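You operate a simulated robot arm through the tools that you are given. There is no shell and no other tool. Be economical: measure what you need, move in short steps, check, and stop when the job is done.

You are at the controls of a simulated two-armed robot. One attempt, no reset.

Task
Open the drawer marked plugs, put the steel meter with purple top in the inside of the drawer marked plugs, then shut the plugs. Open the drawer marked cards, put the green tag with purple band in the inside of the drawer marked cards and shut the cards again. Open the drawer marked seals, put the small grey gasket with green band on the surface of the wooden cabinet top away in the inside of the drawer marked seals, then shut the seals. Open the drawer marked gloves. Do these in any order. Set down upright: steel meter with purple top.

The check looks at the end state, three seconds after you hand in, the way a careful person would. Anything else that was tipped, shoved, dropped, spilled or broken makes it a failure. Lids that push on must go on centred and level and be pressed home; caps that screw on are set level and turned clockwise until they are tight.

Robot
Two 7-joint arms with two-finger parallel grippers on one trunk, on a base that drives. Base frame: it is fixed to the floor where the robot stands at the start and does not move with it; the origin is under the middle of the robot, x ahead of it, y to its left, z up. Lengths are in cm, angles in rad, forces in N, time in s.
The left shoulder is at the start at [10, 17.4, 110.7], the right one opposite. With the tool pointing down near the work surface each hand reaches from about 10 to 62 cm from the robot's upright axis, wherever it stands, measured 20 degrees to its own side. Places, roughly: drawer marked cards [240, -100, 40]; drawer marked gloves [240, -100, 20]; drawer marked plugs [60, 10, 70]; drawer marked seals [400, -230, 40]; green tag with purple band [25, -200, 100]; inside of the drawer marked cards [240, -90, 30]; inside of the drawer marked plugs [60, 20, 70]; inside of the drawer marked seals [400, -220, 30]; small grey gasket with green band (5x9x3 cm) [240, -90, 90]; steel meter with purple top (5x4x5 cm) [50, -340, 50]. Payload 3.6 kg a hand.
The tool frame of a hand sits at the grasp point between the pads (the TCP): z along the fingers, y along the line on which they close. The tips reach 3 cm beyond it. The gripper opens to 11 cm. The fingers are 2 cm wide and 1 cm thick; the gripper's body (4.8 by 11.2 cm) begins 5.5 cm behind the TCP.
Orientation is told as [roll, pitch, yaw] about the base's x, y, z axes, in that order, counted from this pose: with the fingers straight down and closing along the base's y, the tool's x points along the base's -x, its y along +y and its z along -z.

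Tools
- The arms move only by the tool arm_command. It takes "left_commands", "right_commands" or both (then of equal length, played together; a hand with none holds still); each is a list of rows, each a list of 7 numbers: the shift along the tool's x, y, z in cm, then the turn, a rotation vector about the tool's x, y, z in rad, then the gripper command, from -1 (fully open) to 1 (shut), values between in proportion. In form: [[dx, dy, dz, ax, ay, az, claw], ...]. A call has 1 to 12 rows; each row shifts and turns the commanded pose from where the row before left it, along the tool's axes as they then stand. Rows are played at 5 a second. More than 5 cm and 0.15 rad between two rows, or a gripper value outside its range, and nothing of the call is played. Where a pose cannot be reached the arm comes as near as it can. A force on the tool above 40 N (or 10 N above the force at the start of the call, whichever is more), or a blocked arm, ends the call early, and 0.2 s more pass. Each finger travels about 15.3 cm/s and halts on what it meets, pressing with about 27 N; the grip force reading is that of the motor and also rises with nothing between the fingers. The clock runs only during rows and for 0.2 s after the last one: add rows that do not move to give the fingers time. It gives the time, the measured TCP pose, the force on the tool (base axes), the opening and the grip force at its end, in the units of the frame above (readings bear some noise), with the torque about the TCP (base axes, N m) and any sound that the robot's microphone picked up.
- Cameras (640 x 400 px; columns grow to the right, rows downward): "scene" is now at [18.96, -1.49, 125.67]; the picture's right is [-0.20, -0.98, 0.00], its down [-0.77, 0.16, -0.62] and it looks along [0.60, -0.12, -0.79] (base axes); focal length 264 px, centre (320, 200). "left" rides on the left gripper at [7.2, -1.7, -10.3] in its tool frame; the picture's right is [0.23, 0.97, 0.00], its down [-0.76, 0.18, -0.62] and it looks along [-0.61, 0.14, 0.78] (tool axes); focal length 222 px, centre (320, 200). "right" rides on the right gripper at [7.2, 1.7, -10.3] in its tool frame; the picture's right is [-0.23, 0.97, 0.00], its down [-0.76, -0.18, -0.62] and it looks along [-0.61, -0.14, 0.78] (tool axes); focal length 222 px, centre (320, 200). There is no depth. A picture from a camera that has moved, and an enlarged one, comes with that camera's place and axes in the base frame and with its lens.
- get_image(camera): a new picture of that camera. It takes no simulated time.
- move_column(by): slides the trunk up (or, below 0, down) by that many cm; the arms and the scene camera ride with it, the base frame stays. It gives what a move gives, with no picture.
- roll_base(legs): drives the robot by 1 to 6 legs, each [ahead, left, turn to the left] in cm, cm and rad, along the robot's own axes; the way and the turn of a leg run together, so that a leg with both is an arc; at most 150 cm and 3.142 rad a leg. The arms and the cameras ride along, it lands a little off, and it stops where it bumps. It gives what a move gives.
- pan_tilt(pan, tilt): turns the head with the scene camera to pan (to the left, within 1.501 rad either way) and tilt (down, from -0.506 to 1.204), counted from straight ahead of the robot. It gives what a move gives.
- zoom(camera, box): a new picture of the part [left, top, right, bottom] of that camera's present view, enlarged. It takes no simulated time.
- hand_in(): hands the job in; it is judged then, once.

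Work in short steps. Places have to be worked out from the pictures, the camera data and where the tool is seen: move nearer, look again, correct. Check each grasp and each placing, and mend what went wrong. You have 196 turns and 172 pictures in all, those below and enlarged ones among them. Open the grippers and draw the arms clear of the work before you hand the job in, unless the task says otherwise; then end with one line.

The tools are called after "Request:" as name(argument=value, ...) on one line, values as JSON. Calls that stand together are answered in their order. arm_command: Moves the arms, as the interface text tells. Its arguments: {"type":"object","properties":{"left_commands":{"type":"array","items":{"type":"array","items":{"type":"number"}}},"right_commands":{"type":"array","items":{"type":"array","items":{"type":"number"}}}},"required":[]} The other tools are called the same way: move_column (by) slides the trunk up or down; roll_base (legs) drives the base; pan_tilt (pan, tilt) turns the head that bears the scene camera; get_image (camera) takes a picture; zoom (camera, box) takes an enlarged picture of a part of a camera's view; hand_in () hands the job in.

At the start:

```text
time_s: 0.0
left_ee_pos: [50.69, 6.96, 93.8]
left_ee_rot: [0.0, -0.001, 0.002]
left_contact_force: [-0.6, -0.3, -0.1]
left_moment: [0.0, 0.01, -0.03]
left_gripper_width: 11.02
left_grasp_force: 0.1
right_ee_pos: [40.88, -23.97, 94.31]
right_ee_rot: [-0.001, -0.001, -0.001]
right_contact_force: [0.1, 0.3, -0.8]
right_moment: [-0.01, 0.03, -0.03]
right_gripper_width: 10.98
right_grasp_force: 0.1
trunk travel left (down, up): [-22.5, 53.8]
robot x, y, heading: [0.2, -0.13, 0.008]
head pan, tilt: [-0.204, 0.906]
```

scene: 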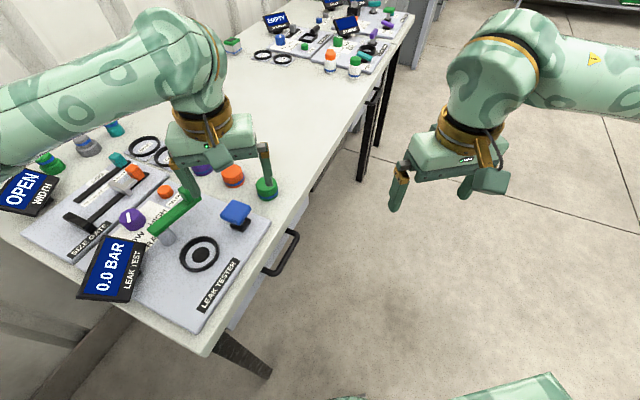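
right: 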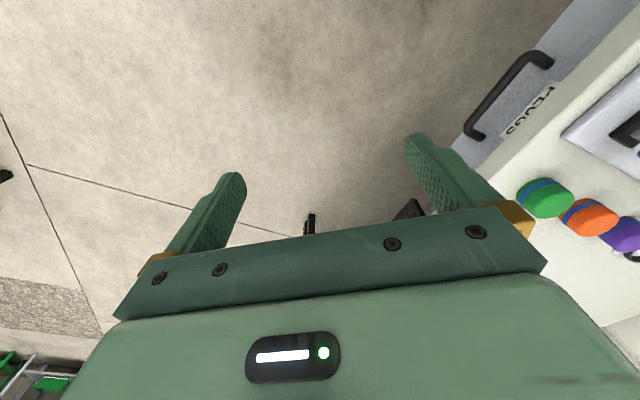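
left: 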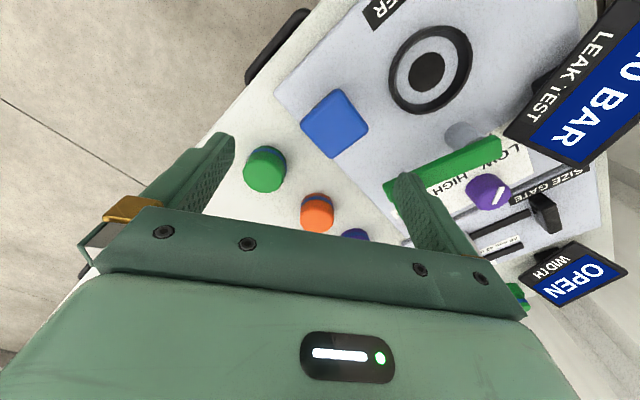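

I start by looking around with the scene camera to learn the layout; the plugs drawer handle is just ahead on the table's edge.

Request:
pan_tilt(pan=-0.6, tilt=0.3)

Request:
get_image(camera="scene")

Request:
pan_tilt(pan=-1.5, tilt=0.3)

Request:
get_image(camera="scene")

```text
time_s: 1.0
left_ee_pos: [50.68, 6.97, 93.65]
left_ee_rot: [0.002, 0.0, 0.0]
left_contact_force: [0.4, 0.2, -0.4]
left_moment: [-0.01, -0.01, 0.01]
left_gripper_width: 10.99
left_grasp_force: 0.1
right_ee_pos: [40.98, -24.01, 94.22]
right_ee_rot: [0.0, -0.002, 0.0]
right_contact_force: [-1.3, 0.1, 1.2]
right_moment: [-0.02, -0.01, 0.01]
right_gripper_width: 11.01
right_grasp_force: 0.2
trunk travel left (down, up): [-22.5, 53.8]
robot x, y, heading: [0.22, 0.26, -0.002]
head pan, tilt: [-0.6, 0.3]
```

```text
168 pictures are left
camera scene: at [19.31, -5.24, 130.93], right [-0.56, -0.83, 0.0], down [-0.25, 0.17, -0.95], along [0.79, -0.54, -0.3], focal length 264 px, centre (320, 200)
```

scene: 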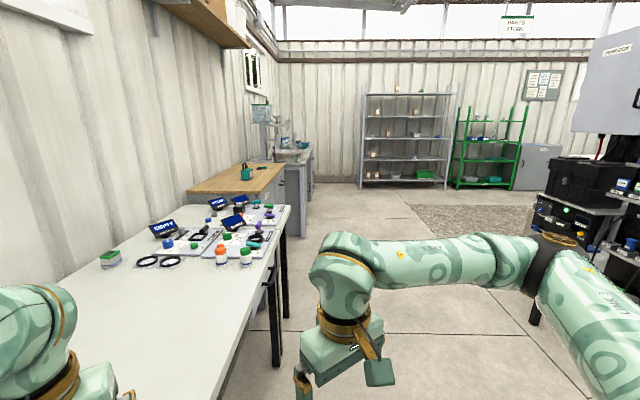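

```text
time_s: 2.2
left_ee_pos: [50.74, 6.88, 93.74]
left_ee_rot: [0.001, 0.0, 0.0]
left_contact_force: [0.9, 0.0, -0.2]
left_moment: [-0.02, 0.0, 0.0]
left_gripper_width: 11.01
left_grasp_force: 0.1
right_ee_pos: [41.05, -24.02, 94.29]
right_ee_rot: [0.0, 0.0, 0.0]
right_contact_force: [-0.4, 0.0, 0.6]
right_moment: [0.0, -0.02, -0.04]
right_gripper_width: 11.02
right_grasp_force: 0.0
trunk travel left (down, up): [-22.5, 53.8]
robot x, y, heading: [0.45, 0.09, 0.002]
head pan, tilt: [-1.499, 0.3]
```

```text
167 pictures are left
camera scene: at [12.27, -9.29, 130.94], right [-1.0, -0.07, 0.0], down [-0.02, 0.29, -0.96], along [0.07, -0.95, -0.3], focal length 264 px, centre (320, 200)
```

scene: 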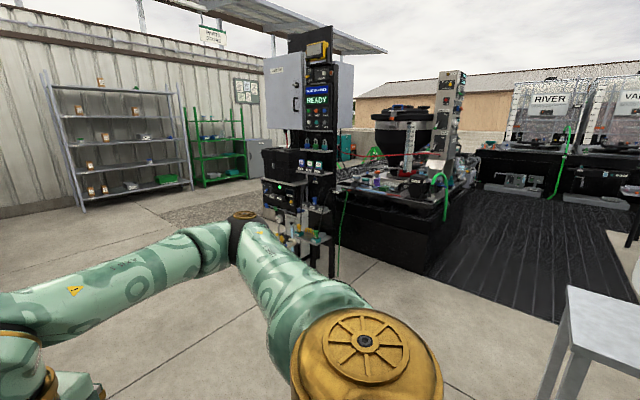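

I zoom on the machine stand, which should bear the tag around pixel (320,164), with the meter beyond it.

Request:
zoom(camera="scene", box=[240, 80, 400, 280])

Request:
zoom(camera="scene", box=[340, 80, 500, 230])

```text
2.00 times, centred on (320, 180) of scene
camera zoom: at [12.27, -9.29, 130.94], right [-1.0, -0.07, 0.0], down [-0.02, 0.29, -0.96], along [0.07, -0.95, -0.3], focal length 529 px, centre (320, 240)
```

zoom: 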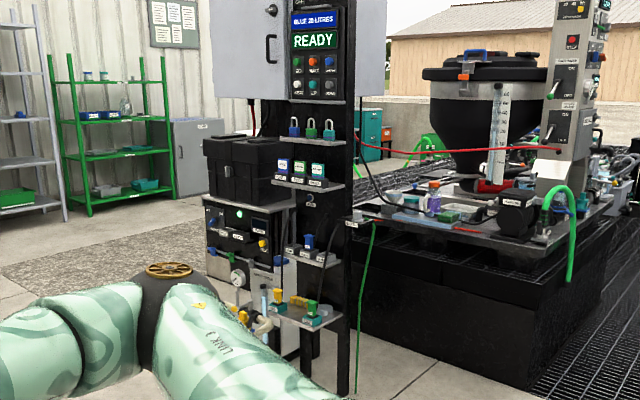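

```text
2.67 times, centred on (420, 155) of scene
camera zoom: at [12.27, -9.29, 130.94], right [-1.0, -0.07, 0.0], down [-0.02, 0.29, -0.96], along [0.07, -0.95, -0.3], focal length 706 px, centre (53, 320)
```

zoom: 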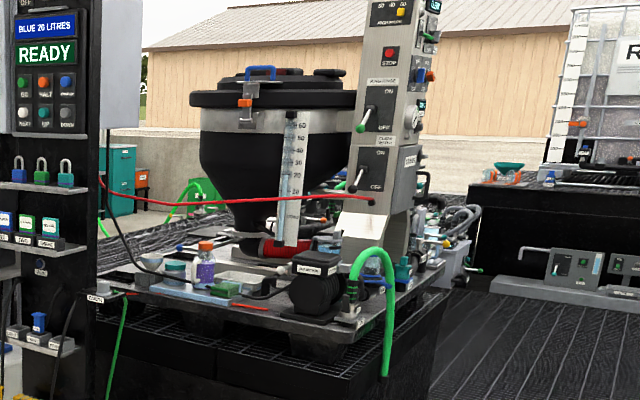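

The table runs at about -0.63 rad, so its front faces (-0.59,-0.80). I back away to the right, then turn to face the plugs drawer squarely, and look.

Request:
move_column(by=15)

Request:
roll_base(legs=[[4, -36, 0], [0, 0, 0.93]])

Request:
pan_tilt(pan=-0.2, tilt=0.8)

Request:
get_image(camera="scene")

Request:
get_image(camera="right")

```text
time_s: 4.0
left_ee_pos: [50.69, 6.96, 108.64]
left_ee_rot: [-0.001, 0.0, 0.002]
left_contact_force: [0.3, 0.0, -0.6]
left_moment: [-0.01, -0.03, -0.03]
left_gripper_width: 11.0
left_grasp_force: 0.0
right_ee_pos: [41.09, -24.03, 109.34]
right_ee_rot: [0.0, 0.001, 0.001]
right_contact_force: [0.3, -0.8, -0.3]
right_moment: [0.01, 0.0, -0.04]
right_gripper_width: 10.98
right_grasp_force: 0.0
trunk travel left (down, up): [-37.5, 38.8]
robot x, y, heading: [-0.0, -0.22, -0.004]
head pan, tilt: [-1.499, 0.3]
```

```text
time_s: 8.6
left_ee_pos: [29.35, 8.98, 108.76]
left_ee_rot: [-0.002, 0.0, 0.915]
left_contact_force: [-0.6, -0.5, 0.5]
left_moment: [0.01, -0.01, 0.02]
left_gripper_width: 10.99
left_grasp_force: 0.1
right_ee_pos: [47.89, -17.72, 109.19]
right_ee_rot: [0.0, -0.001, 0.915]
right_contact_force: [-0.2, -0.3, 0.2]
right_moment: [0.02, 0.02, 0.0]
right_gripper_width: 11.02
right_grasp_force: 0.1
trunk travel left (down, up): [-37.5, 38.8]
robot x, y, heading: [3.79, -35.41, 0.918]
head pan, tilt: [-1.499, 0.3]
```

```text
time_s: 10.1
left_ee_pos: [29.42, 8.97, 108.65]
left_ee_rot: [0.0, 0.0, 0.915]
left_contact_force: [-0.3, -0.1, -0.4]
left_moment: [-0.01, 0.03, -0.02]
left_gripper_width: 11.01
left_grasp_force: 0.1
right_ee_pos: [47.94, -17.81, 109.31]
right_ee_rot: [0.0, -0.001, 0.915]
right_contact_force: [0.6, -0.9, 0.4]
right_moment: [-0.01, 0.0, 0.01]
right_gripper_width: 11.0
right_grasp_force: 0.0
trunk travel left (down, up): [-37.5, 38.8]
robot x, y, heading: [3.83, -35.73, 0.915]
head pan, tilt: [-0.201, 0.799]
```

```text
164 pictures are left
camera scene: at [13.38, -26.12, 141.84], right [0.65, -0.76, 0.0], down [-0.54, -0.47, -0.7], along [0.53, 0.46, -0.72], focal length 264 px, centre (320, 200)
```

scene: 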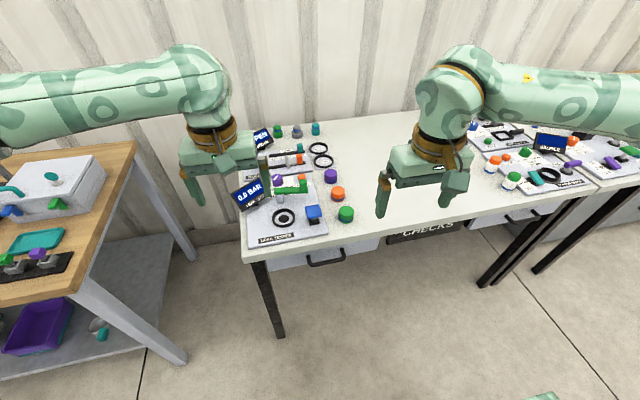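

```text
163 pictures are left
camera right: at [42.16, -22.52, 119.63], right [-0.63, 0.77, 0.0], down [0.61, 0.5, 0.62], along [0.48, 0.39, -0.78], focal length 222 px, centre (320, 200)
```

right: 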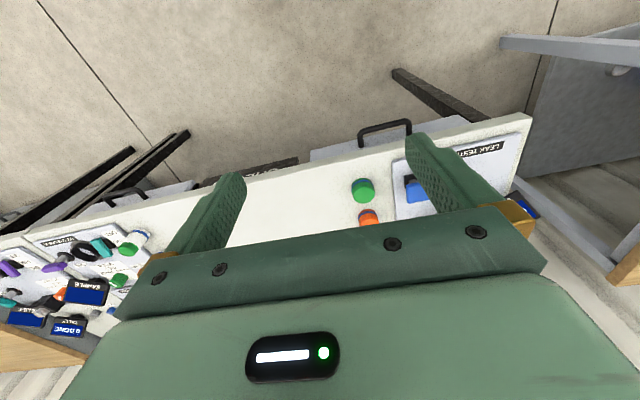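

The handle is estimated near (48,0,72). I turn the right hand so its fingers point level at the drawer and close vertically.

Request:
arm_command(right_commands=[[2, 0, 0, -0.0863, -0.0863, 0.0863, -1], [2, 0, 0, -0.0863, -0.0863, 0.0863, -1], [2, 0, 0, -0.0863, -0.0863, 0.0863, -1], [2, 0, 0, -0.0863, -0.0863, 0.0863, -1], [0, 0, 0, -0.0863, -0.0863, 0.0863, -1], [0, 0, 0, -0.0863, -0.0863, 0.0863, -1], [0, 0, 0, -0.0863, -0.0863, 0.0863, -1]])

Request:
arm_command(right_commands=[[0, 0, 0, -0.0863, -0.0863, 0.0863, -1], [0, 0, 0, -0.0863, -0.0863, 0.0863, -1], [0, 0, 0, -0.0863, -0.0863, 0.0863, -1], [0, 0, 0, -0.0863, -0.0863, 0.0863, -1], [0, 0, 0, -0.0863, -0.0863, 0.0863, -1], [0, 0, 0, -0.0863, -0.0863, 0.0863, -1], [0, 0, 0, -0.0863, -0.0863, 0.0863, -1], [0, 0, 0, 0, 0, 0, -1]])

Request:
get_image(camera="right")

Request:
get_image(camera="scene")

```text
time_s: 11.7
left_ee_pos: [29.43, 8.92, 108.62]
left_ee_rot: [0.0, 0.0, 0.914]
left_contact_force: [-0.4, 0.5, -0.1]
left_moment: [0.0, 0.0, -0.02]
left_gripper_width: 11.01
left_grasp_force: 0.1
right_ee_pos: [48.13, -18.44, 107.68]
right_ee_rot: [0.784, -0.34, 0.131]
right_contact_force: [-0.6, -0.2, 0.2]
right_moment: [0.03, -0.01, -0.01]
right_gripper_width: 10.97
right_grasp_force: 0.0
right hand out of reach, approached as far as the arm can: row 4, 5, 6, 7
trunk travel left (down, up): [-37.5, 38.8]
robot x, y, heading: [4.09, -35.3, 0.915]
head pan, tilt: [-0.201, 0.799]
```

```text
time_s: 13.5
left_ee_pos: [29.38, 8.86, 108.66]
left_ee_rot: [0.0, 0.001, 0.914]
left_contact_force: [0.2, 0.2, 0.4]
left_moment: [0.0, -0.01, 0.0]
left_gripper_width: 10.98
left_grasp_force: 0.1
right_ee_pos: [48.54, -17.88, 107.35]
right_ee_rot: [0.887, -0.335, 0.041]
right_contact_force: [0.0, -0.9, -0.3]
right_moment: [0.01, 0.01, 0.01]
right_gripper_width: 11.0
right_grasp_force: 0.0
right hand out of reach, approached as far as the arm can: row 1, 2, 3, 4, 5, 6, 7
trunk travel left (down, up): [-37.5, 38.8]
robot x, y, heading: [3.59, -35.27, 0.917]
head pan, tilt: [-0.201, 0.799]
```

```text
162 pictures are left
camera right: at [39.28, -25.17, 112.49], right [-0.06, 0.61, 0.79], down [0.66, -0.57, 0.49], along [0.75, 0.55, -0.37], focal length 222 px, centre (320, 200)
```

right: 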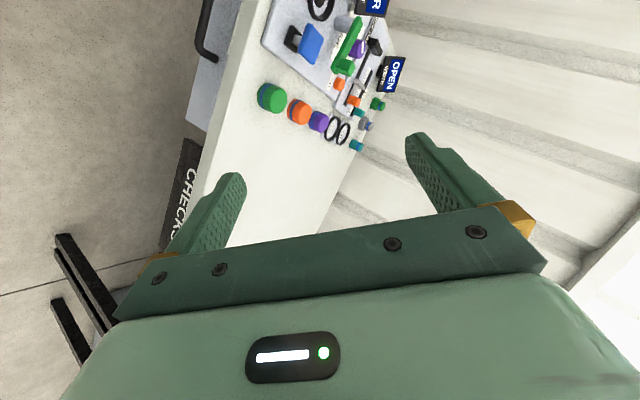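

```text
161 pictures are left
camera scene: at [13.37, -26.12, 141.84], right [0.65, -0.76, 0.0], down [-0.54, -0.47, -0.7], along [0.53, 0.46, -0.72], focal length 264 px, centre (320, 200)
```

scene: 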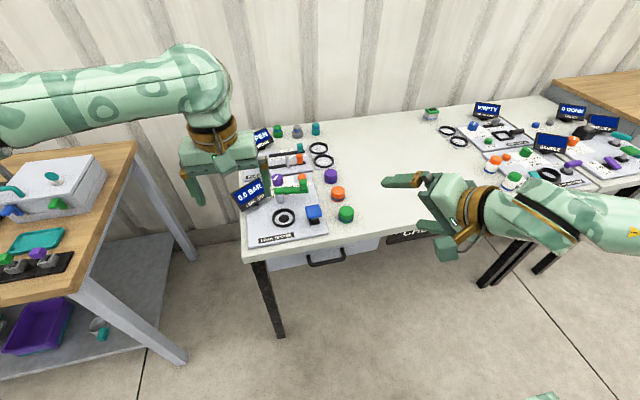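

The hand got partway; the limit may come from the place rather than the wrist. I lower the trunk and move the hand forward-left while finishing the turn.

Request:
move_column(by=-15)

Request:
arm_command(right_commands=[[2, 0, 0, 0, 0, 0.1, -1], [2, 0, 0, 0, 0, 0.1, -1], [2, 0, 0, 0, 0, 0.1, -1], [2, 0, 0, 0, 0, 0.1, -1]])

```text
time_s: 15.2
left_ee_pos: [29.31, 8.88, 93.79]
left_ee_rot: [0.001, -0.002, 0.917]
left_contact_force: [-0.5, -0.4, 1.0]
left_moment: [0.0, -0.04, -0.01]
left_gripper_width: 10.99
left_grasp_force: 0.0
right_ee_pos: [49.62, -16.26, 87.58]
right_ee_rot: [0.781, -0.247, 0.073]
right_contact_force: [0.5, 0.1, 0.1]
right_moment: [-0.02, 0.0, 0.02]
right_gripper_width: 11.0
right_grasp_force: 0.1
trunk travel left (down, up): [-22.5, 53.8]
robot x, y, heading: [3.73, -35.68, 0.912]
head pan, tilt: [-0.201, 0.799]
```

```text
time_s: 16.2
left_ee_pos: [29.29, 8.83, 93.74]
left_ee_rot: [0.001, -0.001, 0.915]
left_contact_force: [0.0, -0.1, 0.6]
left_moment: [-0.02, -0.02, 0.0]
left_gripper_width: 10.98
left_grasp_force: 0.1
right_ee_pos: [47.22, -19.23, 82.03]
right_ee_rot: [0.811, 0.014, -0.168]
right_contact_force: [0.4, -0.3, -0.9]
right_moment: [-0.04, -0.03, 0.04]
right_gripper_width: 11.01
right_grasp_force: 0.0
right hand out of reach, approached as far as the arm can: row 1, 2, 3, 4
trunk travel left (down, up): [-22.5, 53.8]
robot x, y, heading: [4.06, -35.7, 0.916]
head pan, tilt: [-0.201, 0.799]
```

The clockwise turn seems to hit a wrist limit. I undo the tilt and try turning the hand the other way round (counter-clockwise).

Request:
arm_command(right_commands=[[0, 0, -1, 0.14, 0, 0, -1], [0, 0, -1, 0.14, 0, 0, -1], [0, 0, -1, 0.14, 0, 0, -1], [0, 0, -1, 0.14, 0, 0, -1], [0, 0, 0, 0.14, 0, 0, -1], [0, 0, 0, 0.1, 0, 0, -1], [0, 0, 0, 0, 0, -0.15, -1], [0, 0, 0, 0, 0, -0.15, -1], [0, 0, 0, 0, 0, -0.15, -1], [0, 0, 0, 0, 0, -0.15, -1], [0, 0, 0, 0, 0, -0.15, -1], [0, 0, 0, 0, 0, -0.15, -1]])

Request:
arm_command(right_commands=[[0, 0, 0, 0, 0, -0.15, -1], [0, 0, 0, 0, 0, -0.15, -1], [0, 0, 0, 0, 0, -0.15, -1], [0, 0, 0, 0, 0, -0.15, -1], [0, 0, 0, 0, 0, -0.15, -1], [0, 0, 0, 0, 0, -0.15, -1], [0, 0, 0, 0, 0, -0.15, -1], [0, 0, 0, 0, 0, -0.15, -1], [0, 0, 0, 0, 0, -0.15, -1], [0, 0, 0, 0, 0, -0.15, -1], [0, 0, 0, 0, 0, -0.15, -1]])

```text
time_s: 18.8
left_ee_pos: [29.4, 8.94, 93.72]
left_ee_rot: [0.001, -0.001, 0.915]
left_contact_force: [-0.2, 0.4, -0.5]
left_moment: [0.01, -0.02, 0.02]
left_gripper_width: 10.99
left_grasp_force: 0.0
right_ee_pos: [47.52, -20.94, 84.89]
right_ee_rot: [0.037, 0.018, 0.695]
right_contact_force: [0.2, -0.1, -0.2]
right_moment: [-0.04, 0.0, 0.03]
right_gripper_width: 10.97
right_grasp_force: 0.1
right hand out of reach, approached as far as the arm can: row 1
trunk travel left (down, up): [-22.5, 53.8]
robot x, y, heading: [4.31, -35.52, 0.914]
head pan, tilt: [-0.201, 0.799]
```

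```text
time_s: 21.2
left_ee_pos: [29.25, 8.88, 93.69]
left_ee_rot: [-0.002, -0.001, 0.915]
left_contact_force: [0.4, 0.0, 0.1]
left_moment: [0.01, -0.03, 0.03]
left_gripper_width: 11.02
left_grasp_force: 0.1
right_ee_pos: [38.73, -19.94, 81.86]
right_ee_rot: [0.012, -0.04, 2.341]
right_contact_force: [-0.9, -0.1, -0.6]
right_moment: [-0.01, -0.04, 0.0]
right_gripper_width: 11.01
right_grasp_force: 0.0
right hand out of reach, approached as far as the arm can: row 8, 9, 10, 11
trunk travel left (down, up): [-22.5, 53.8]
robot x, y, heading: [4.02, -35.33, 0.916]
head pan, tilt: [-0.201, 0.799]
```

Yaw near +1.43 is reachable. Now I tilt the fingertips forward from here, in steps.

Request:
arm_command(right_commands=[[0, -2, 0, 0.14, 0, 0, -1], [0, -2, 0, 0.14, 0, 0, -1], [0, -1, 1, 0.14, 0, 0, -1], [0, -1, 1, 0.14, 0, 0, -1], [0, -1, 1, 0.14, 0, 0, -1], [0, 0, 1, 0.14, 0, 0, -1], [0, 0, 0, 0, 0, 0, -1]])

Request:
get_image(camera="right")

Request:
get_image(camera="scene")

```text
time_s: 22.8
left_ee_pos: [29.45, 9.0, 93.73]
left_ee_rot: [0.001, -0.001, 0.913]
left_contact_force: [1.0, -0.6, 1.2]
left_moment: [-0.03, 0.01, -0.03]
left_gripper_width: 10.99
left_grasp_force: 0.1
right_ee_pos: [41.15, -7.38, 86.89]
right_ee_rot: [-0.822, -0.036, 2.335]
right_contact_force: [0.7, 0.0, -0.1]
right_moment: [0.0, -0.03, 0.0]
right_gripper_width: 11.0
right_grasp_force: 0.1
right hand out of reach, approached as far as the arm can: row 4, 5, 6
trunk travel left (down, up): [-22.5, 53.8]
robot x, y, heading: [4.09, -35.63, 0.915]
head pan, tilt: [-0.201, 0.799]
```

```text
160 pictures are left
camera right: at [39.9, -18.78, 92.57], right [-0.65, -0.28, -0.7], down [-0.75, 0.3, 0.58], along [0.05, 0.91, -0.41], focal length 222 px, centre (320, 200)
```

right: 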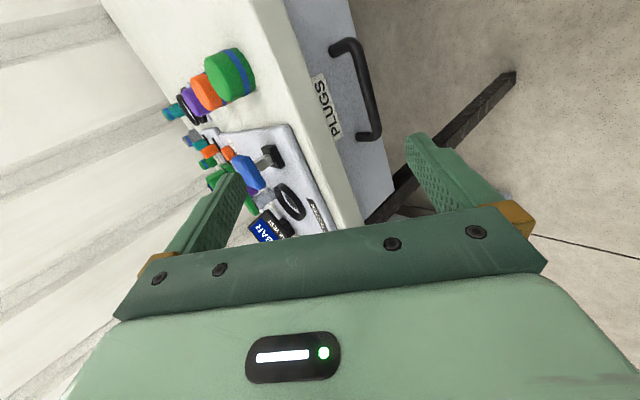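

```text
159 pictures are left
camera scene: at [17.24, -21.21, 126.5], right [0.65, -0.76, 0.0], down [-0.54, -0.47, -0.7], along [0.53, 0.46, -0.72], focal length 264 px, centre (320, 200)
```

scene: 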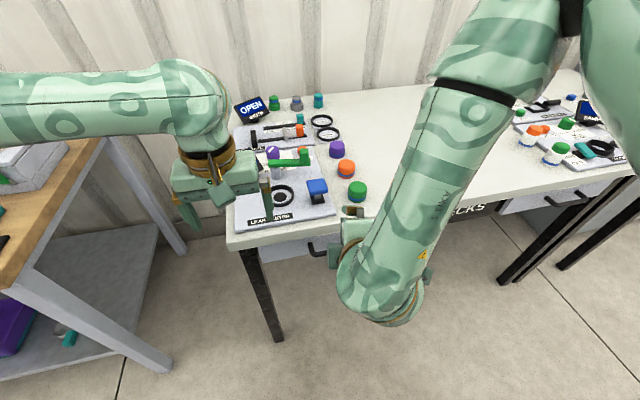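

The PLUGS label and handle are plain; the bar is near (47.7,0.5,70). I narrow the fingers to 4 cm and move to a pre-grasp about 8 cm off the bar.

Request:
arm_command(right_commands=[[0, 2, 0, 0, 0, 0, 0.2], [0, 2, 0, 0, 0, 0, 0.2], [-1, 1.4, 2, 0, 0, 0, 0.2], [0, 0, 2, 0, 0, 0, 0.2], [0, 0, 2, 0, 0, 0, 0.2], [0, 0, 2, 0, 0, 0, 0.2], [0, 0, 0, 0, 0, 0, 0.2]])

Request:
get_image(camera="right")

```text
time_s: 24.4
left_ee_pos: [29.29, 8.94, 93.75]
left_ee_rot: [-0.001, 0.0, 0.915]
left_contact_force: [-0.3, 0.4, 0.3]
left_moment: [0.02, -0.03, 0.01]
left_gripper_width: 10.99
left_grasp_force: 0.1
right_ee_pos: [38.71, -2.26, 80.4]
right_ee_rot: [-0.822, -0.037, 2.336]
right_contact_force: [-0.2, -0.1, -0.4]
right_moment: [0.02, 0.01, 0.01]
right_gripper_width: 4.39
right_grasp_force: 0.1
right hand out of reach, approached as far as the arm can: row 1, 2, 3, 4, 5, 6
trunk travel left (down, up): [-22.5, 53.8]
robot x, y, heading: [3.71, -35.65, 0.913]
head pan, tilt: [-0.201, 0.799]
```

```text
158 pictures are left
camera right: at [37.55, -13.85, 85.93], right [-0.65, -0.28, -0.7], down [-0.76, 0.3, 0.58], along [0.05, 0.91, -0.41], focal length 222 px, centre (320, 200)
```

right: 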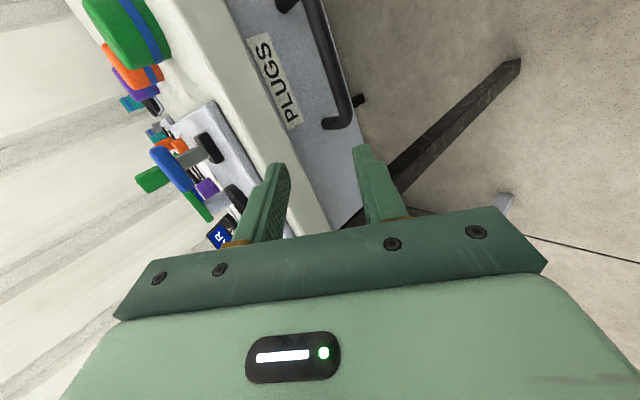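

The arm drifts left of the command, so I shift the base 8 cm to the right, which sets the hand before the handle.

Request:
roll_base(legs=[[0, -8, 0]])

Request:
get_image(camera="right")

```text
time_s: 25.5
left_ee_pos: [35.86, 3.97, 93.68]
left_ee_rot: [-0.001, -0.001, 0.914]
left_contact_force: [0.4, 0.5, 0.9]
left_moment: [0.03, 0.04, 0.0]
left_gripper_width: 11.0
left_grasp_force: 0.0
right_ee_pos: [45.28, -7.44, 80.37]
right_ee_rot: [-0.822, -0.037, 2.337]
right_contact_force: [0.6, 0.5, 0.7]
right_moment: [0.02, 0.01, 0.04]
right_gripper_width: 4.42
right_grasp_force: 0.1
trunk travel left (down, up): [-22.5, 53.8]
robot x, y, heading: [10.11, -40.26, 0.913]
head pan, tilt: [-0.201, 0.799]
```

```text
157 pictures are left
camera right: at [44.09, -18.91, 85.92], right [-0.65, -0.28, -0.7], down [-0.75, 0.3, 0.58], along [0.05, 0.91, -0.41], focal length 222 px, centre (320, 200)
```

right: 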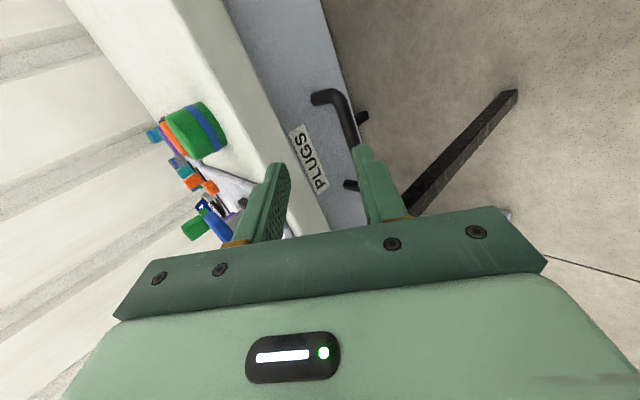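

The bar's ends triangulate to (51.7,-2.9,70) and (43.1,3.1,70), centre (47.4,0.1,70). I move the hand down and left, then part of the way in.

Request:
arm_command(right_commands=[[-1, 1.5, 0, 0, 0, 0, 0.2], [-1, 1.5, 0, 0, 0, 0, 0.2], [-1, 0, 2, 0, 0, 0, 0.2], [0, 0, 2, 0, 0, 0, 0.2], [0, 0, 1, 0, 0, 0, 0.2], [0, 0, 0, 0, 0, 0, 0.2]])

Request:
get_image(camera="right")

```text
time_s: 26.9
left_ee_pos: [35.88, 3.95, 93.67]
left_ee_rot: [0.001, 0.0, 0.915]
left_contact_force: [-0.5, -0.6, -0.5]
left_moment: [0.01, 0.0, 0.01]
left_gripper_width: 11.02
left_grasp_force: 0.1
right_ee_pos: [43.95, -3.69, 75.07]
right_ee_rot: [-0.817, -0.033, 2.333]
right_contact_force: [-0.1, -0.1, 0.1]
right_moment: [0.02, 0.02, -0.01]
right_gripper_width: 4.39
right_grasp_force: 0.0
trunk travel left (down, up): [-22.5, 53.8]
robot x, y, heading: [10.58, -40.3, 0.914]
head pan, tilt: [-0.201, 0.799]
```

```text
156 pictures are left
camera right: at [42.75, -15.15, 80.66], right [-0.65, -0.28, -0.7], down [-0.75, 0.31, 0.58], along [0.05, 0.91, -0.41], focal length 222 px, centre (320, 200)
```

right: 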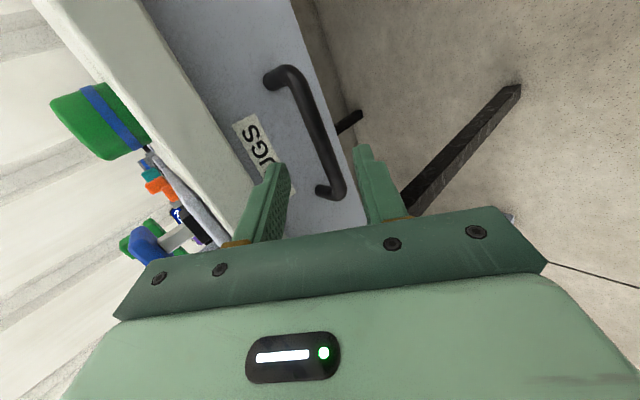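

The bar lies midway between the fingertips. I advance 6.5 cm along the fingers and close.

Request:
arm_command(right_commands=[[0, 0, 2, 0, 0, 0, 0.2], [0, 0, 2, 0, 0, 0, 0.2], [0, 0, 2, 0, 0, 0, 0.2], [0, 0, 0.5, 0, 0, 0, 0.2], [0, 0, 0, 0, 0, 0, 1], [0, 0, 0, 0, 0, 0, 1]])

Request:
get_image(camera="right")

```text
time_s: 27.7
left_ee_pos: [35.65, 3.9, 93.6]
left_ee_rot: [0.001, 0.002, 0.915]
left_contact_force: [0.1, 1.3, -0.6]
left_moment: [-0.06, 0.01, 0.0]
left_gripper_width: 11.0
left_grasp_force: 0.1
right_ee_pos: [46.14, -0.28, 71.77]
right_ee_rot: [-0.815, -0.034, 2.328]
right_contact_force: [-6.6, -13.5, 13.9]
right_moment: [0.53, -0.39, -0.13]
right_gripper_width: 4.45
right_grasp_force: 0.3
right hand out of reach, approached as far as the arm can: row 1, 2
trunk travel left (down, up): [-22.5, 53.8]
robot x, y, heading: [10.09, -40.31, 0.912]
head pan, tilt: [-0.201, 0.799]
stopped in row 4 (right hand): the force on the tool passed its limit at 63 N (the readings are from after the stop); the commanded pose is now the measured one
```

```text
155 pictures are left
camera right: at [44.92, -11.71, 77.47], right [-0.66, -0.28, -0.7], down [-0.75, 0.31, 0.58], along [0.06, 0.91, -0.41], focal length 222 px, centre (320, 200)
```

right: 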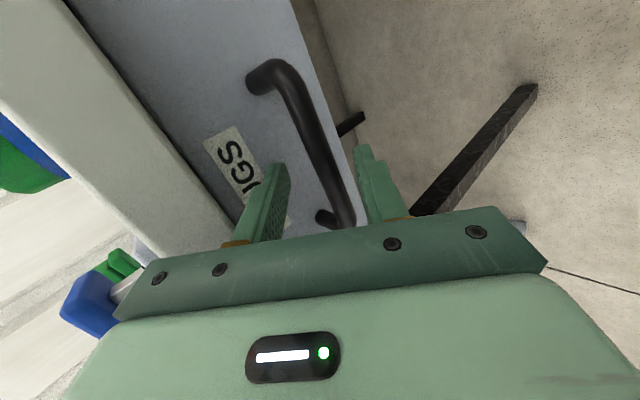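

The upper fingertip has met the drawer front and the bar lies between the fingers; I close here.

Request:
arm_command(right_commands=[[0, 0, -0.3, 0, 0, 0, 1], [0, 0, 0, 0, 0, 0, 1], [0, 0, 0, 0, 0, 0, 1]])

Request:
get_image(camera="right")

```text
time_s: 28.5
left_ee_pos: [35.81, 4.01, 93.62]
left_ee_rot: [0.0, 0.001, 0.914]
left_contact_force: [0.3, 0.1, -0.5]
left_moment: [-0.01, -0.02, 0.01]
left_gripper_width: 11.0
left_grasp_force: 0.1
right_ee_pos: [45.83, -0.72, 71.66]
right_ee_rot: [-0.801, -0.029, 2.336]
right_contact_force: [0.1, 0.0, -17.6]
right_moment: [-0.64, -0.57, 0.7]
right_gripper_width: 1.6
right_grasp_force: 44.8
trunk travel left (down, up): [-22.5, 53.8]
robot x, y, heading: [10.49, -40.15, 0.915]
head pan, tilt: [-0.201, 0.799]
stopped in row 3 (right hand): the force on the tool passed its limit at 41 N (the readings are from after the stop); the commanded pose is now the measured one
```

```text
154 pictures are left
camera right: at [44.72, -12.04, 77.38], right [-0.66, -0.29, -0.69], down [-0.75, 0.31, 0.58], along [0.05, 0.9, -0.43], focal length 222 px, centre (320, 200)
```

right: 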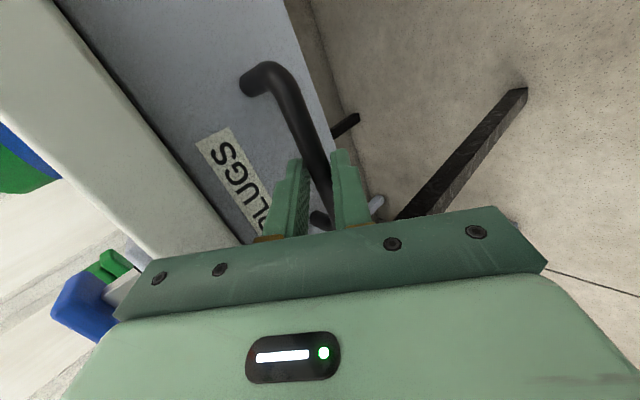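

Bar gripped (1.6 cm). I pull the drawer by backing the base along the drawer's normal.

Request:
roll_base(legs=[[-12, -0.4, 0]])

Request:
get_image(camera="scene")

```text
time_s: 29.8
left_ee_pos: [29.0, -5.62, 93.6]
left_ee_rot: [0.001, 0.003, 0.913]
left_contact_force: [-0.5, -0.7, -0.5]
left_moment: [0.02, 0.01, 0.0]
left_gripper_width: 11.01
left_grasp_force: 0.1
right_ee_pos: [38.8, -10.22, 71.51]
right_ee_rot: [-0.803, -0.029, 2.331]
right_contact_force: [-6.0, 3.1, -32.9]
right_moment: [-0.51, -0.03, 0.98]
right_gripper_width: 1.63
right_grasp_force: 45.3
trunk travel left (down, up): [-22.5, 53.8]
robot x, y, heading: [3.39, -50.15, 0.914]
head pan, tilt: [-0.201, 0.799]
```

```text
153 pictures are left
camera scene: at [16.73, -35.64, 126.45], right [0.65, -0.76, 0.0], down [-0.54, -0.47, -0.7], along [0.53, 0.45, -0.72], focal length 264 px, centre (320, 200)
```

scene: 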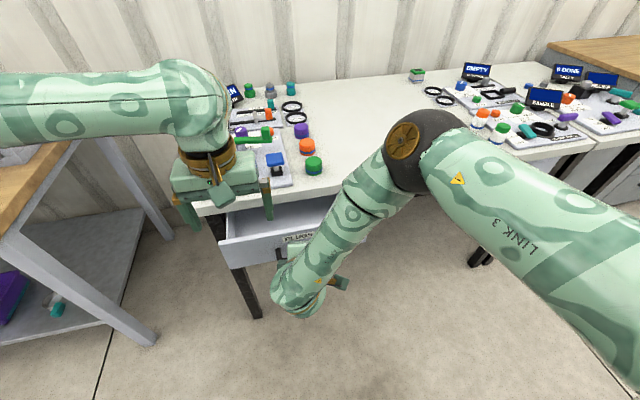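

The drawer is 12 cm open. I pull 8 cm more for hand room.

Request:
roll_base(legs=[[-8, -0.3, 0]])

Request:
get_image(camera="scene")

```text
time_s: 30.8
left_ee_pos: [24.22, -12.12, 93.59]
left_ee_rot: [-0.001, 0.004, 0.913]
left_contact_force: [-0.2, 0.4, 0.0]
left_moment: [0.02, 0.04, -0.02]
left_gripper_width: 11.01
left_grasp_force: 0.1
right_ee_pos: [34.24, -16.76, 71.56]
right_ee_rot: [-0.801, -0.03, 2.335]
right_contact_force: [-1.3, 1.2, -20.2]
right_moment: [-0.57, -0.39, 0.72]
right_gripper_width: 1.61
right_grasp_force: 44.8
trunk travel left (down, up): [-22.5, 53.8]
robot x, y, heading: [-1.41, -56.77, 0.917]
head pan, tilt: [-0.201, 0.799]
```

```text
152 pictures are left
camera scene: at [12.06, -42.21, 126.47], right [0.65, -0.76, 0.0], down [-0.54, -0.47, -0.7], along [0.53, 0.45, -0.72], focal length 264 px, centre (320, 200)
```

scene: 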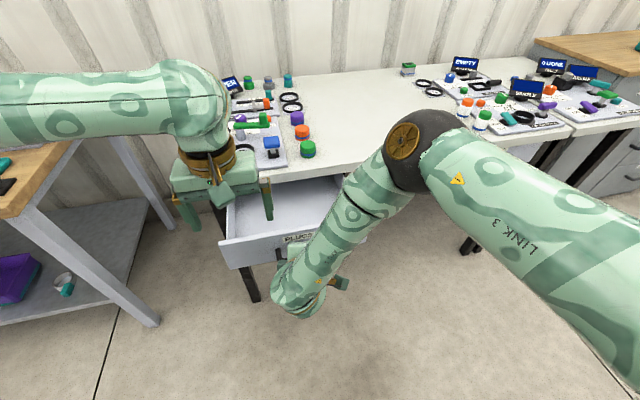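

The drawer is 20 cm open. I release the bar and withdraw along the fingers.

Request:
arm_command(right_commands=[[0, 0, 0, 0, 0, 0, 0.1], [0, 0, 0, 0, 0, 0, 0.1], [0, 0, -2, 0, 0, 0, 0.1], [0, 0, -2, 0, 0, 0, 0.1], [0, 0, -2, 0, 0, 0, 0.1], [0, 0, -2, 0, 0, 0, 0.1], [0, 0, -2, 0, 0, 0, 0.1]])

Request:
roll_base(legs=[[-20, 0, 0]])

Request:
get_image(camera="scene")

```text
time_s: 32.4
left_ee_pos: [24.15, -12.32, 93.6]
left_ee_rot: [0.002, -0.001, 0.914]
left_contact_force: [-0.1, 0.1, -0.4]
left_moment: [0.01, -0.02, 0.03]
left_gripper_width: 11.03
left_grasp_force: 0.0
right_ee_pos: [29.05, -21.91, 78.77]
right_ee_rot: [-0.802, -0.03, 2.336]
right_contact_force: [-0.1, 0.2, 0.5]
right_moment: [0.04, -0.01, -0.03]
right_gripper_width: 4.96
right_grasp_force: 0.1
trunk travel left (down, up): [-22.5, 53.8]
robot x, y, heading: [-1.02, -56.59, 0.912]
head pan, tilt: [-0.201, 0.799]
```

```text
time_s: 34.0
left_ee_pos: [12.01, -28.06, 93.69]
left_ee_rot: [-0.001, -0.001, 0.914]
left_contact_force: [-0.6, 0.2, 0.7]
left_moment: [0.02, -0.02, -0.02]
left_gripper_width: 11.0
left_grasp_force: 0.0
right_ee_pos: [16.79, -37.66, 78.89]
right_ee_rot: [-0.804, -0.031, 2.335]
right_contact_force: [-0.6, -0.2, 0.7]
right_moment: [0.01, -0.02, -0.02]
right_gripper_width: 4.97
right_grasp_force: 0.1
trunk travel left (down, up): [-22.5, 53.8]
robot x, y, heading: [-13.54, -72.13, 0.915]
head pan, tilt: [-0.201, 0.799]
```

```text
151 pictures are left
camera scene: at [-0.26, -58.18, 126.53], right [0.65, -0.76, 0.0], down [-0.54, -0.47, -0.7], along [0.53, 0.46, -0.72], focal length 264 px, centre (320, 200)
```

scene: 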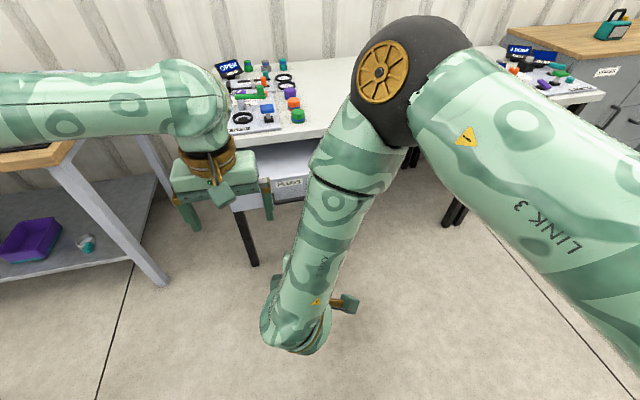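

Drawer stays open. I return the right hand to fingers-down and then turn toward the tag stand.

Request:
arm_command(right_commands=[[0, 0, 0, -0.14, 0, 0, -1], [0, 0, 0, -0.14, 0, 0, -1], [0, 0, 0, -0.14, 0, 0, -1], [0, 0, 0, -0.14, 0, 0, -1], [0, 0, 0, -0.14, 0, 0, -1], [0, 0, 0, -0.1, 0, 0.03, -1], [0, 0, -2, 0, 0, 0.15, -1], [0, 0, -2, 0, 0, 0.15, -1], [0, 0, -2, 0, 0, 0.15, -1], [0, 0, -2, 0, 0, 0.15, -1], [0, 0, -2, 0, 0, 0.15, -1], [0, 0, -2, 0, 0, 0.15, -1]])

Request:
arm_command(right_commands=[[1, 0, -1, 0, 0, 0.15, -1], [2, 0, -1, 0, 0, 0.15, -1], [2, -2, 0, 0, 0, 0.15, -1], [2, -2, 0, 0, 0, 0.05, -1], [0, -2, 0, 0, 0, 0, -1], [0, -2, 0, 0, 0, 0, -1], [0, 0, 0, 0, 0, 0, -1]])

Request:
roll_base(legs=[[0, 0, -2.485]])

Request:
pan_tilt(pan=0, tilt=0.25)

Request:
get_image(camera="scene")

```text
time_s: 36.6
left_ee_pos: [11.98, -28.03, 93.75]
left_ee_rot: [0.0, 0.0, 0.914]
left_contact_force: [0.3, 0.4, -0.1]
left_moment: [-0.02, 0.02, 0.02]
left_gripper_width: 10.98
left_grasp_force: 0.0
right_ee_pos: [15.65, -39.41, 90.7]
right_ee_rot: [-0.084, -0.154, 1.435]
right_contact_force: [-0.4, 0.4, -0.7]
right_moment: [0.0, -0.02, -0.01]
right_gripper_width: 11.0
right_grasp_force: 0.1
right hand out of reach, approached as far as the arm can: row 5, 6
trunk travel left (down, up): [-22.5, 53.8]
robot x, y, heading: [-13.33, -72.04, 0.918]
head pan, tilt: [-0.201, 0.799]
```

```text
time_s: 38.2
left_ee_pos: [11.89, -28.02, 93.74]
left_ee_rot: [-0.001, 0.003, 0.915]
left_contact_force: [-0.2, -0.3, -0.1]
left_moment: [-0.02, 0.03, -0.02]
left_gripper_width: 11.0
left_grasp_force: 0.0
right_ee_pos: [19.59, -50.19, 91.41]
right_ee_rot: [0.0, -0.174, 0.932]
right_contact_force: [0.1, 0.7, -1.1]
right_moment: [0.03, -0.03, 0.0]
right_gripper_width: 10.99
right_grasp_force: 0.0
trunk travel left (down, up): [-22.5, 53.8]
robot x, y, heading: [-13.52, -72.49, 0.91]
head pan, tilt: [-0.201, 0.799]
```

```text
time_s: 44.5
left_ee_pos: [-6.5, -123.24, 93.64]
left_ee_rot: [0.0, 0.003, -1.569]
left_contact_force: [0.0, 0.1, 0.5]
left_moment: [-0.01, -0.03, 0.03]
left_gripper_width: 11.03
left_grasp_force: 0.0
right_ee_pos: [-26.07, -110.2, 91.42]
right_ee_rot: [0.001, -0.178, -1.554]
right_contact_force: [0.9, -0.7, 0.2]
right_moment: [-0.04, 0.03, 0.02]
right_gripper_width: 11.0
right_grasp_force: 0.1
trunk travel left (down, up): [-22.5, 53.8]
robot x, y, heading: [-13.39, -72.74, -1.572]
head pan, tilt: [-0.201, 0.799]
```

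```text
time_s: 45.5
left_ee_pos: [-6.67, -123.16, 93.67]
left_ee_rot: [0.0, 0.001, -1.573]
left_contact_force: [1.0, -0.3, -0.4]
left_moment: [-0.02, -0.01, 0.01]
left_gripper_width: 10.99
left_grasp_force: 0.0
right_ee_pos: [-26.1, -110.31, 91.32]
right_ee_rot: [0.002, -0.178, -1.554]
right_contact_force: [0.6, 0.0, 0.5]
right_moment: [-0.02, 0.03, 0.0]
right_gripper_width: 11.03
right_grasp_force: 0.1
trunk travel left (down, up): [-22.5, 53.8]
robot x, y, heading: [-13.16, -72.76, -1.572]
head pan, tilt: [0.0, 0.25]
```

```text
150 pictures are left
camera scene: at [-13.29, -93.16, 131.4], right [-1.0, 0.0, 0.0], down [0.0, 0.25, -0.97], along [0.0, -0.97, -0.25], focal length 264 px, centre (320, 200)
```

scene: 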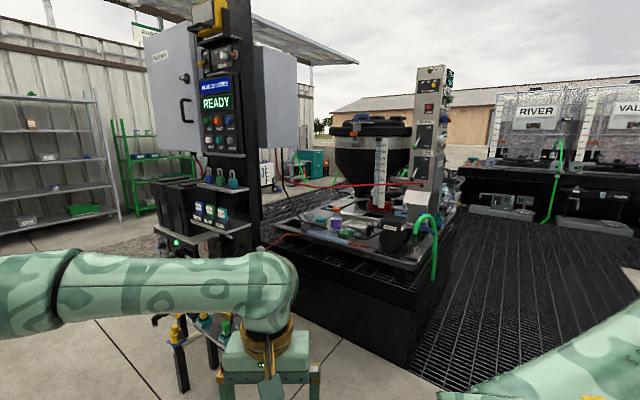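

I zoom on the shelves of the stand to find the green tag with purple band, and on the platform for the meter.

Request:
zoom(camera="scene", box=[160, 150, 280, 250])

Request:
zoom(camera="scene", box=[260, 130, 460, 260])

```text
4.00 times, centred on (220, 200) of scene
camera zoom: at [-13.29, -93.16, 131.4], right [-1.0, 0.0, 0.0], down [0.0, 0.25, -0.97], along [0.0, -0.97, -0.25], focal length 1058 px, centre (720, 200)
```

zoom: 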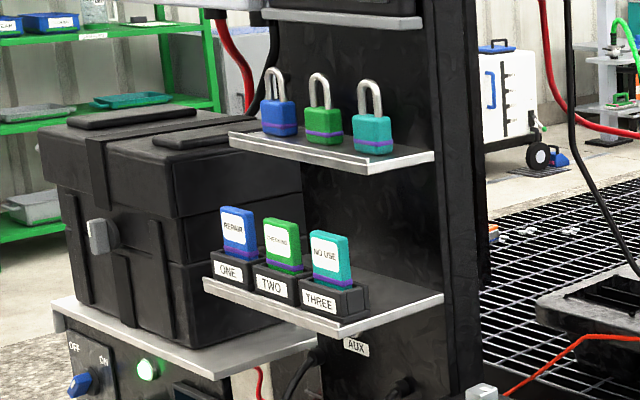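

```text
3.08 times, centred on (360, 195) of scene
camera zoom: at [-13.29, -93.16, 131.4], right [-1.0, 0.0, 0.0], down [0.0, 0.25, -0.97], along [0.0, -0.97, -0.25], focal length 814 px, centre (197, 215)
```

zoom: 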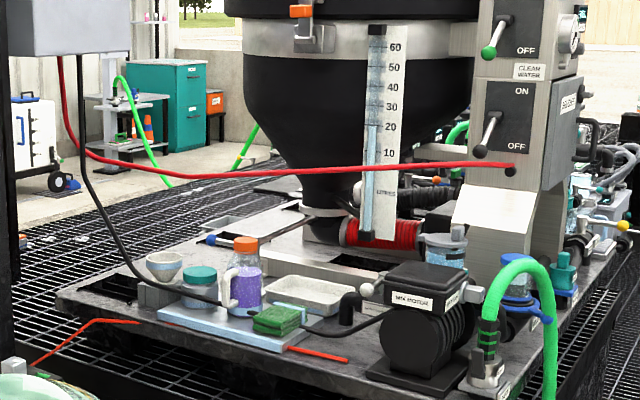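

The green tag stands in slot TWO of a shelf facing about (0.6,0.8). I drive to a spot squarely in front of it, about 85 cm off, and look.

Request:
roll_base(legs=[[45, 98, 0], [0, 0, -0.64]])

Request:
get_image(camera="scene")

```text
time_s: 52.7
left_ee_pos: [60.79, -161.78, 93.68]
left_ee_rot: [-0.001, 0.003, -2.198]
left_contact_force: [0.2, -0.3, 0.3]
left_moment: [-0.02, 0.03, -0.02]
left_gripper_width: 11.03
left_grasp_force: 0.1
right_ee_pos: [52.63, -139.82, 91.29]
right_ee_rot: [0.003, -0.176, -2.181]
right_contact_force: [0.3, -0.4, -0.3]
right_moment: [0.0, 0.03, -0.01]
right_gripper_width: 11.01
right_grasp_force: 0.1
trunk travel left (down, up): [-22.5, 53.8]
robot x, y, heading: [84.61, -116.52, -2.2]
head pan, tilt: [0.0, 0.25]
```

```text
147 pictures are left
camera scene: at [72.81, -133.34, 131.41], right [-0.81, 0.59, 0.0], down [0.15, 0.2, -0.97], along [-0.57, -0.78, -0.25], focal length 264 px, centre (320, 200)
```

scene: 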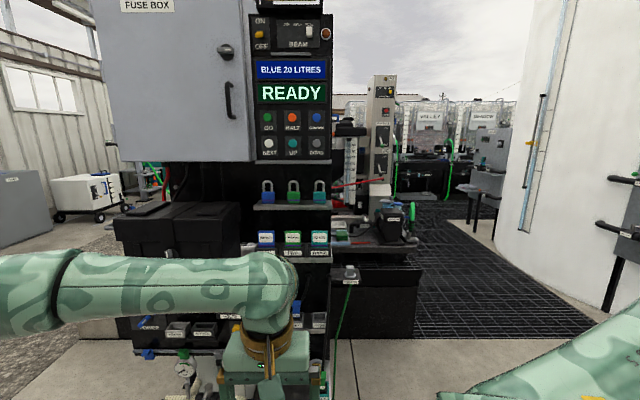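

The view is square: the green tag in slot TWO lies near (35,-200,100). I pitch the left hand until its fingers point level ahead, closing sideways.

Request:
arm_command(left_commands=[[0, 0, 0, 0, -0.143, 0, -1], [0, 0, 0, 0, -0.143, 0, -1], [0, 0, 0, 0, -0.143, 0, -1], [0, 0, 0, 0, -0.143, 0, -1], [0, 0, 0, 0, -0.143, 0, -1], [0, 0, 0, 0, -0.143, 0, -1], [0, 0, 0, 0, -0.143, 0, -1], [0, 0, 0, 0, -0.143, 0, -1], [0, 0, 0, 0, -0.143, 0, -1], [0, 0, 0, 0, -0.143, 0, -1], [0, 0, 0, 0, -0.141, 0, -1], [0, 0, 0, 0, 0, 0, -1]])

Request:
get_image(camera="left")

```text
time_s: 55.3
left_ee_pos: [60.78, -161.9, 93.63]
left_ee_rot: [1.171, -1.569, 2.916]
left_contact_force: [0.4, 0.6, -0.3]
left_moment: [0.05, 0.01, 0.0]
left_gripper_width: 11.0
left_grasp_force: 0.0
right_ee_pos: [52.54, -139.78, 91.29]
right_ee_rot: [0.001, -0.177, -2.181]
right_contact_force: [0.0, 1.0, -0.4]
right_moment: [-0.02, 0.03, 0.01]
right_gripper_width: 11.01
right_grasp_force: 0.1
trunk travel left (down, up): [-22.5, 53.8]
robot x, y, heading: [84.86, -116.72, -2.197]
head pan, tilt: [0.0, 0.25]
```

```text
146 pictures are left
camera left: at [65.51, -152.49, 86.39], right [0.79, -0.57, -0.23], down [0.51, 0.4, 0.76], along [-0.34, -0.72, 0.61], focal length 222 px, centre (320, 200)
```

left: 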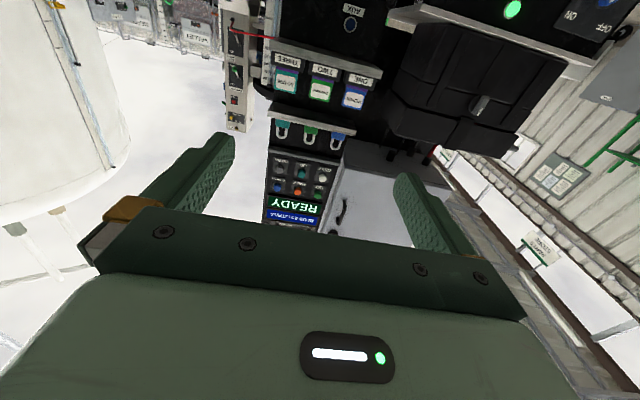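

Tag triangulates to about (33.5,-203,98.5). I raise the trunk 5 cm and drive 36 cm forward, then look again.

Request:
move_column(by=5)

Request:
roll_base(legs=[[35, 2, 0]])

Request:
get_image(camera="left")

Request:
get_image(camera="scene")

```text
time_s: 56.2
left_ee_pos: [60.8, -161.83, 98.56]
left_ee_rot: [0.668, -1.569, -2.864]
left_contact_force: [-0.1, 0.8, 0.4]
left_moment: [0.03, -0.01, 0.01]
left_gripper_width: 11.02
left_grasp_force: 0.2
right_ee_pos: [52.52, -139.84, 96.35]
right_ee_rot: [0.001, -0.174, -2.179]
right_contact_force: [-0.3, 0.3, -1.1]
right_moment: [-0.02, -0.03, 0.02]
right_gripper_width: 11.0
right_grasp_force: 0.0
trunk travel left (down, up): [-27.5, 48.8]
robot x, y, heading: [84.89, -116.59, -2.202]
head pan, tilt: [0.0, 0.25]
```

```text
time_s: 58.5
left_ee_pos: [41.3, -192.12, 98.58]
left_ee_rot: [-0.089, -1.567, -2.11]
left_contact_force: [0.3, -0.8, -0.1]
left_moment: [-0.01, -0.02, 0.01]
left_gripper_width: 10.98
left_grasp_force: 0.2
right_ee_pos: [33.0, -169.94, 96.33]
right_ee_rot: [0.002, -0.175, -2.181]
right_contact_force: [0.5, 0.1, 0.4]
right_moment: [0.03, -0.03, 0.0]
right_gripper_width: 10.99
right_grasp_force: 0.1
trunk travel left (down, up): [-27.5, 48.8]
robot x, y, heading: [65.41, -146.73, -2.198]
head pan, tilt: [0.0, 0.25]
```

```text
145 pictures are left
camera left: at [46.03, -182.67, 91.38], right [0.79, -0.57, -0.23], down [0.51, 0.4, 0.76], along [-0.34, -0.72, 0.61], focal length 222 px, centre (320, 200)
```

left: 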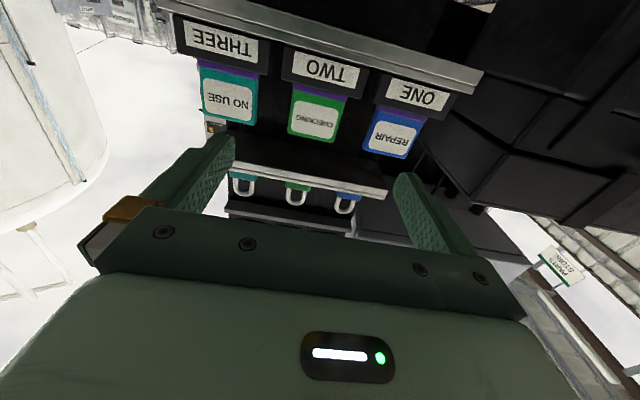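

```text
144 pictures are left
camera scene: at [54.78, -161.66, 136.56], right [-0.81, 0.59, 0.0], down [0.15, 0.2, -0.97], along [-0.57, -0.78, -0.25], focal length 264 px, centre (320, 200)
```

scene: 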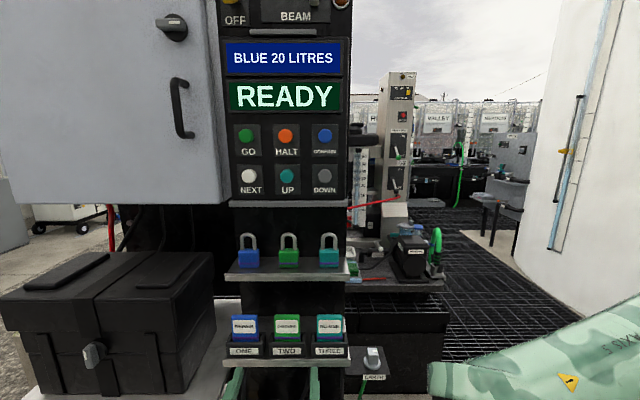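

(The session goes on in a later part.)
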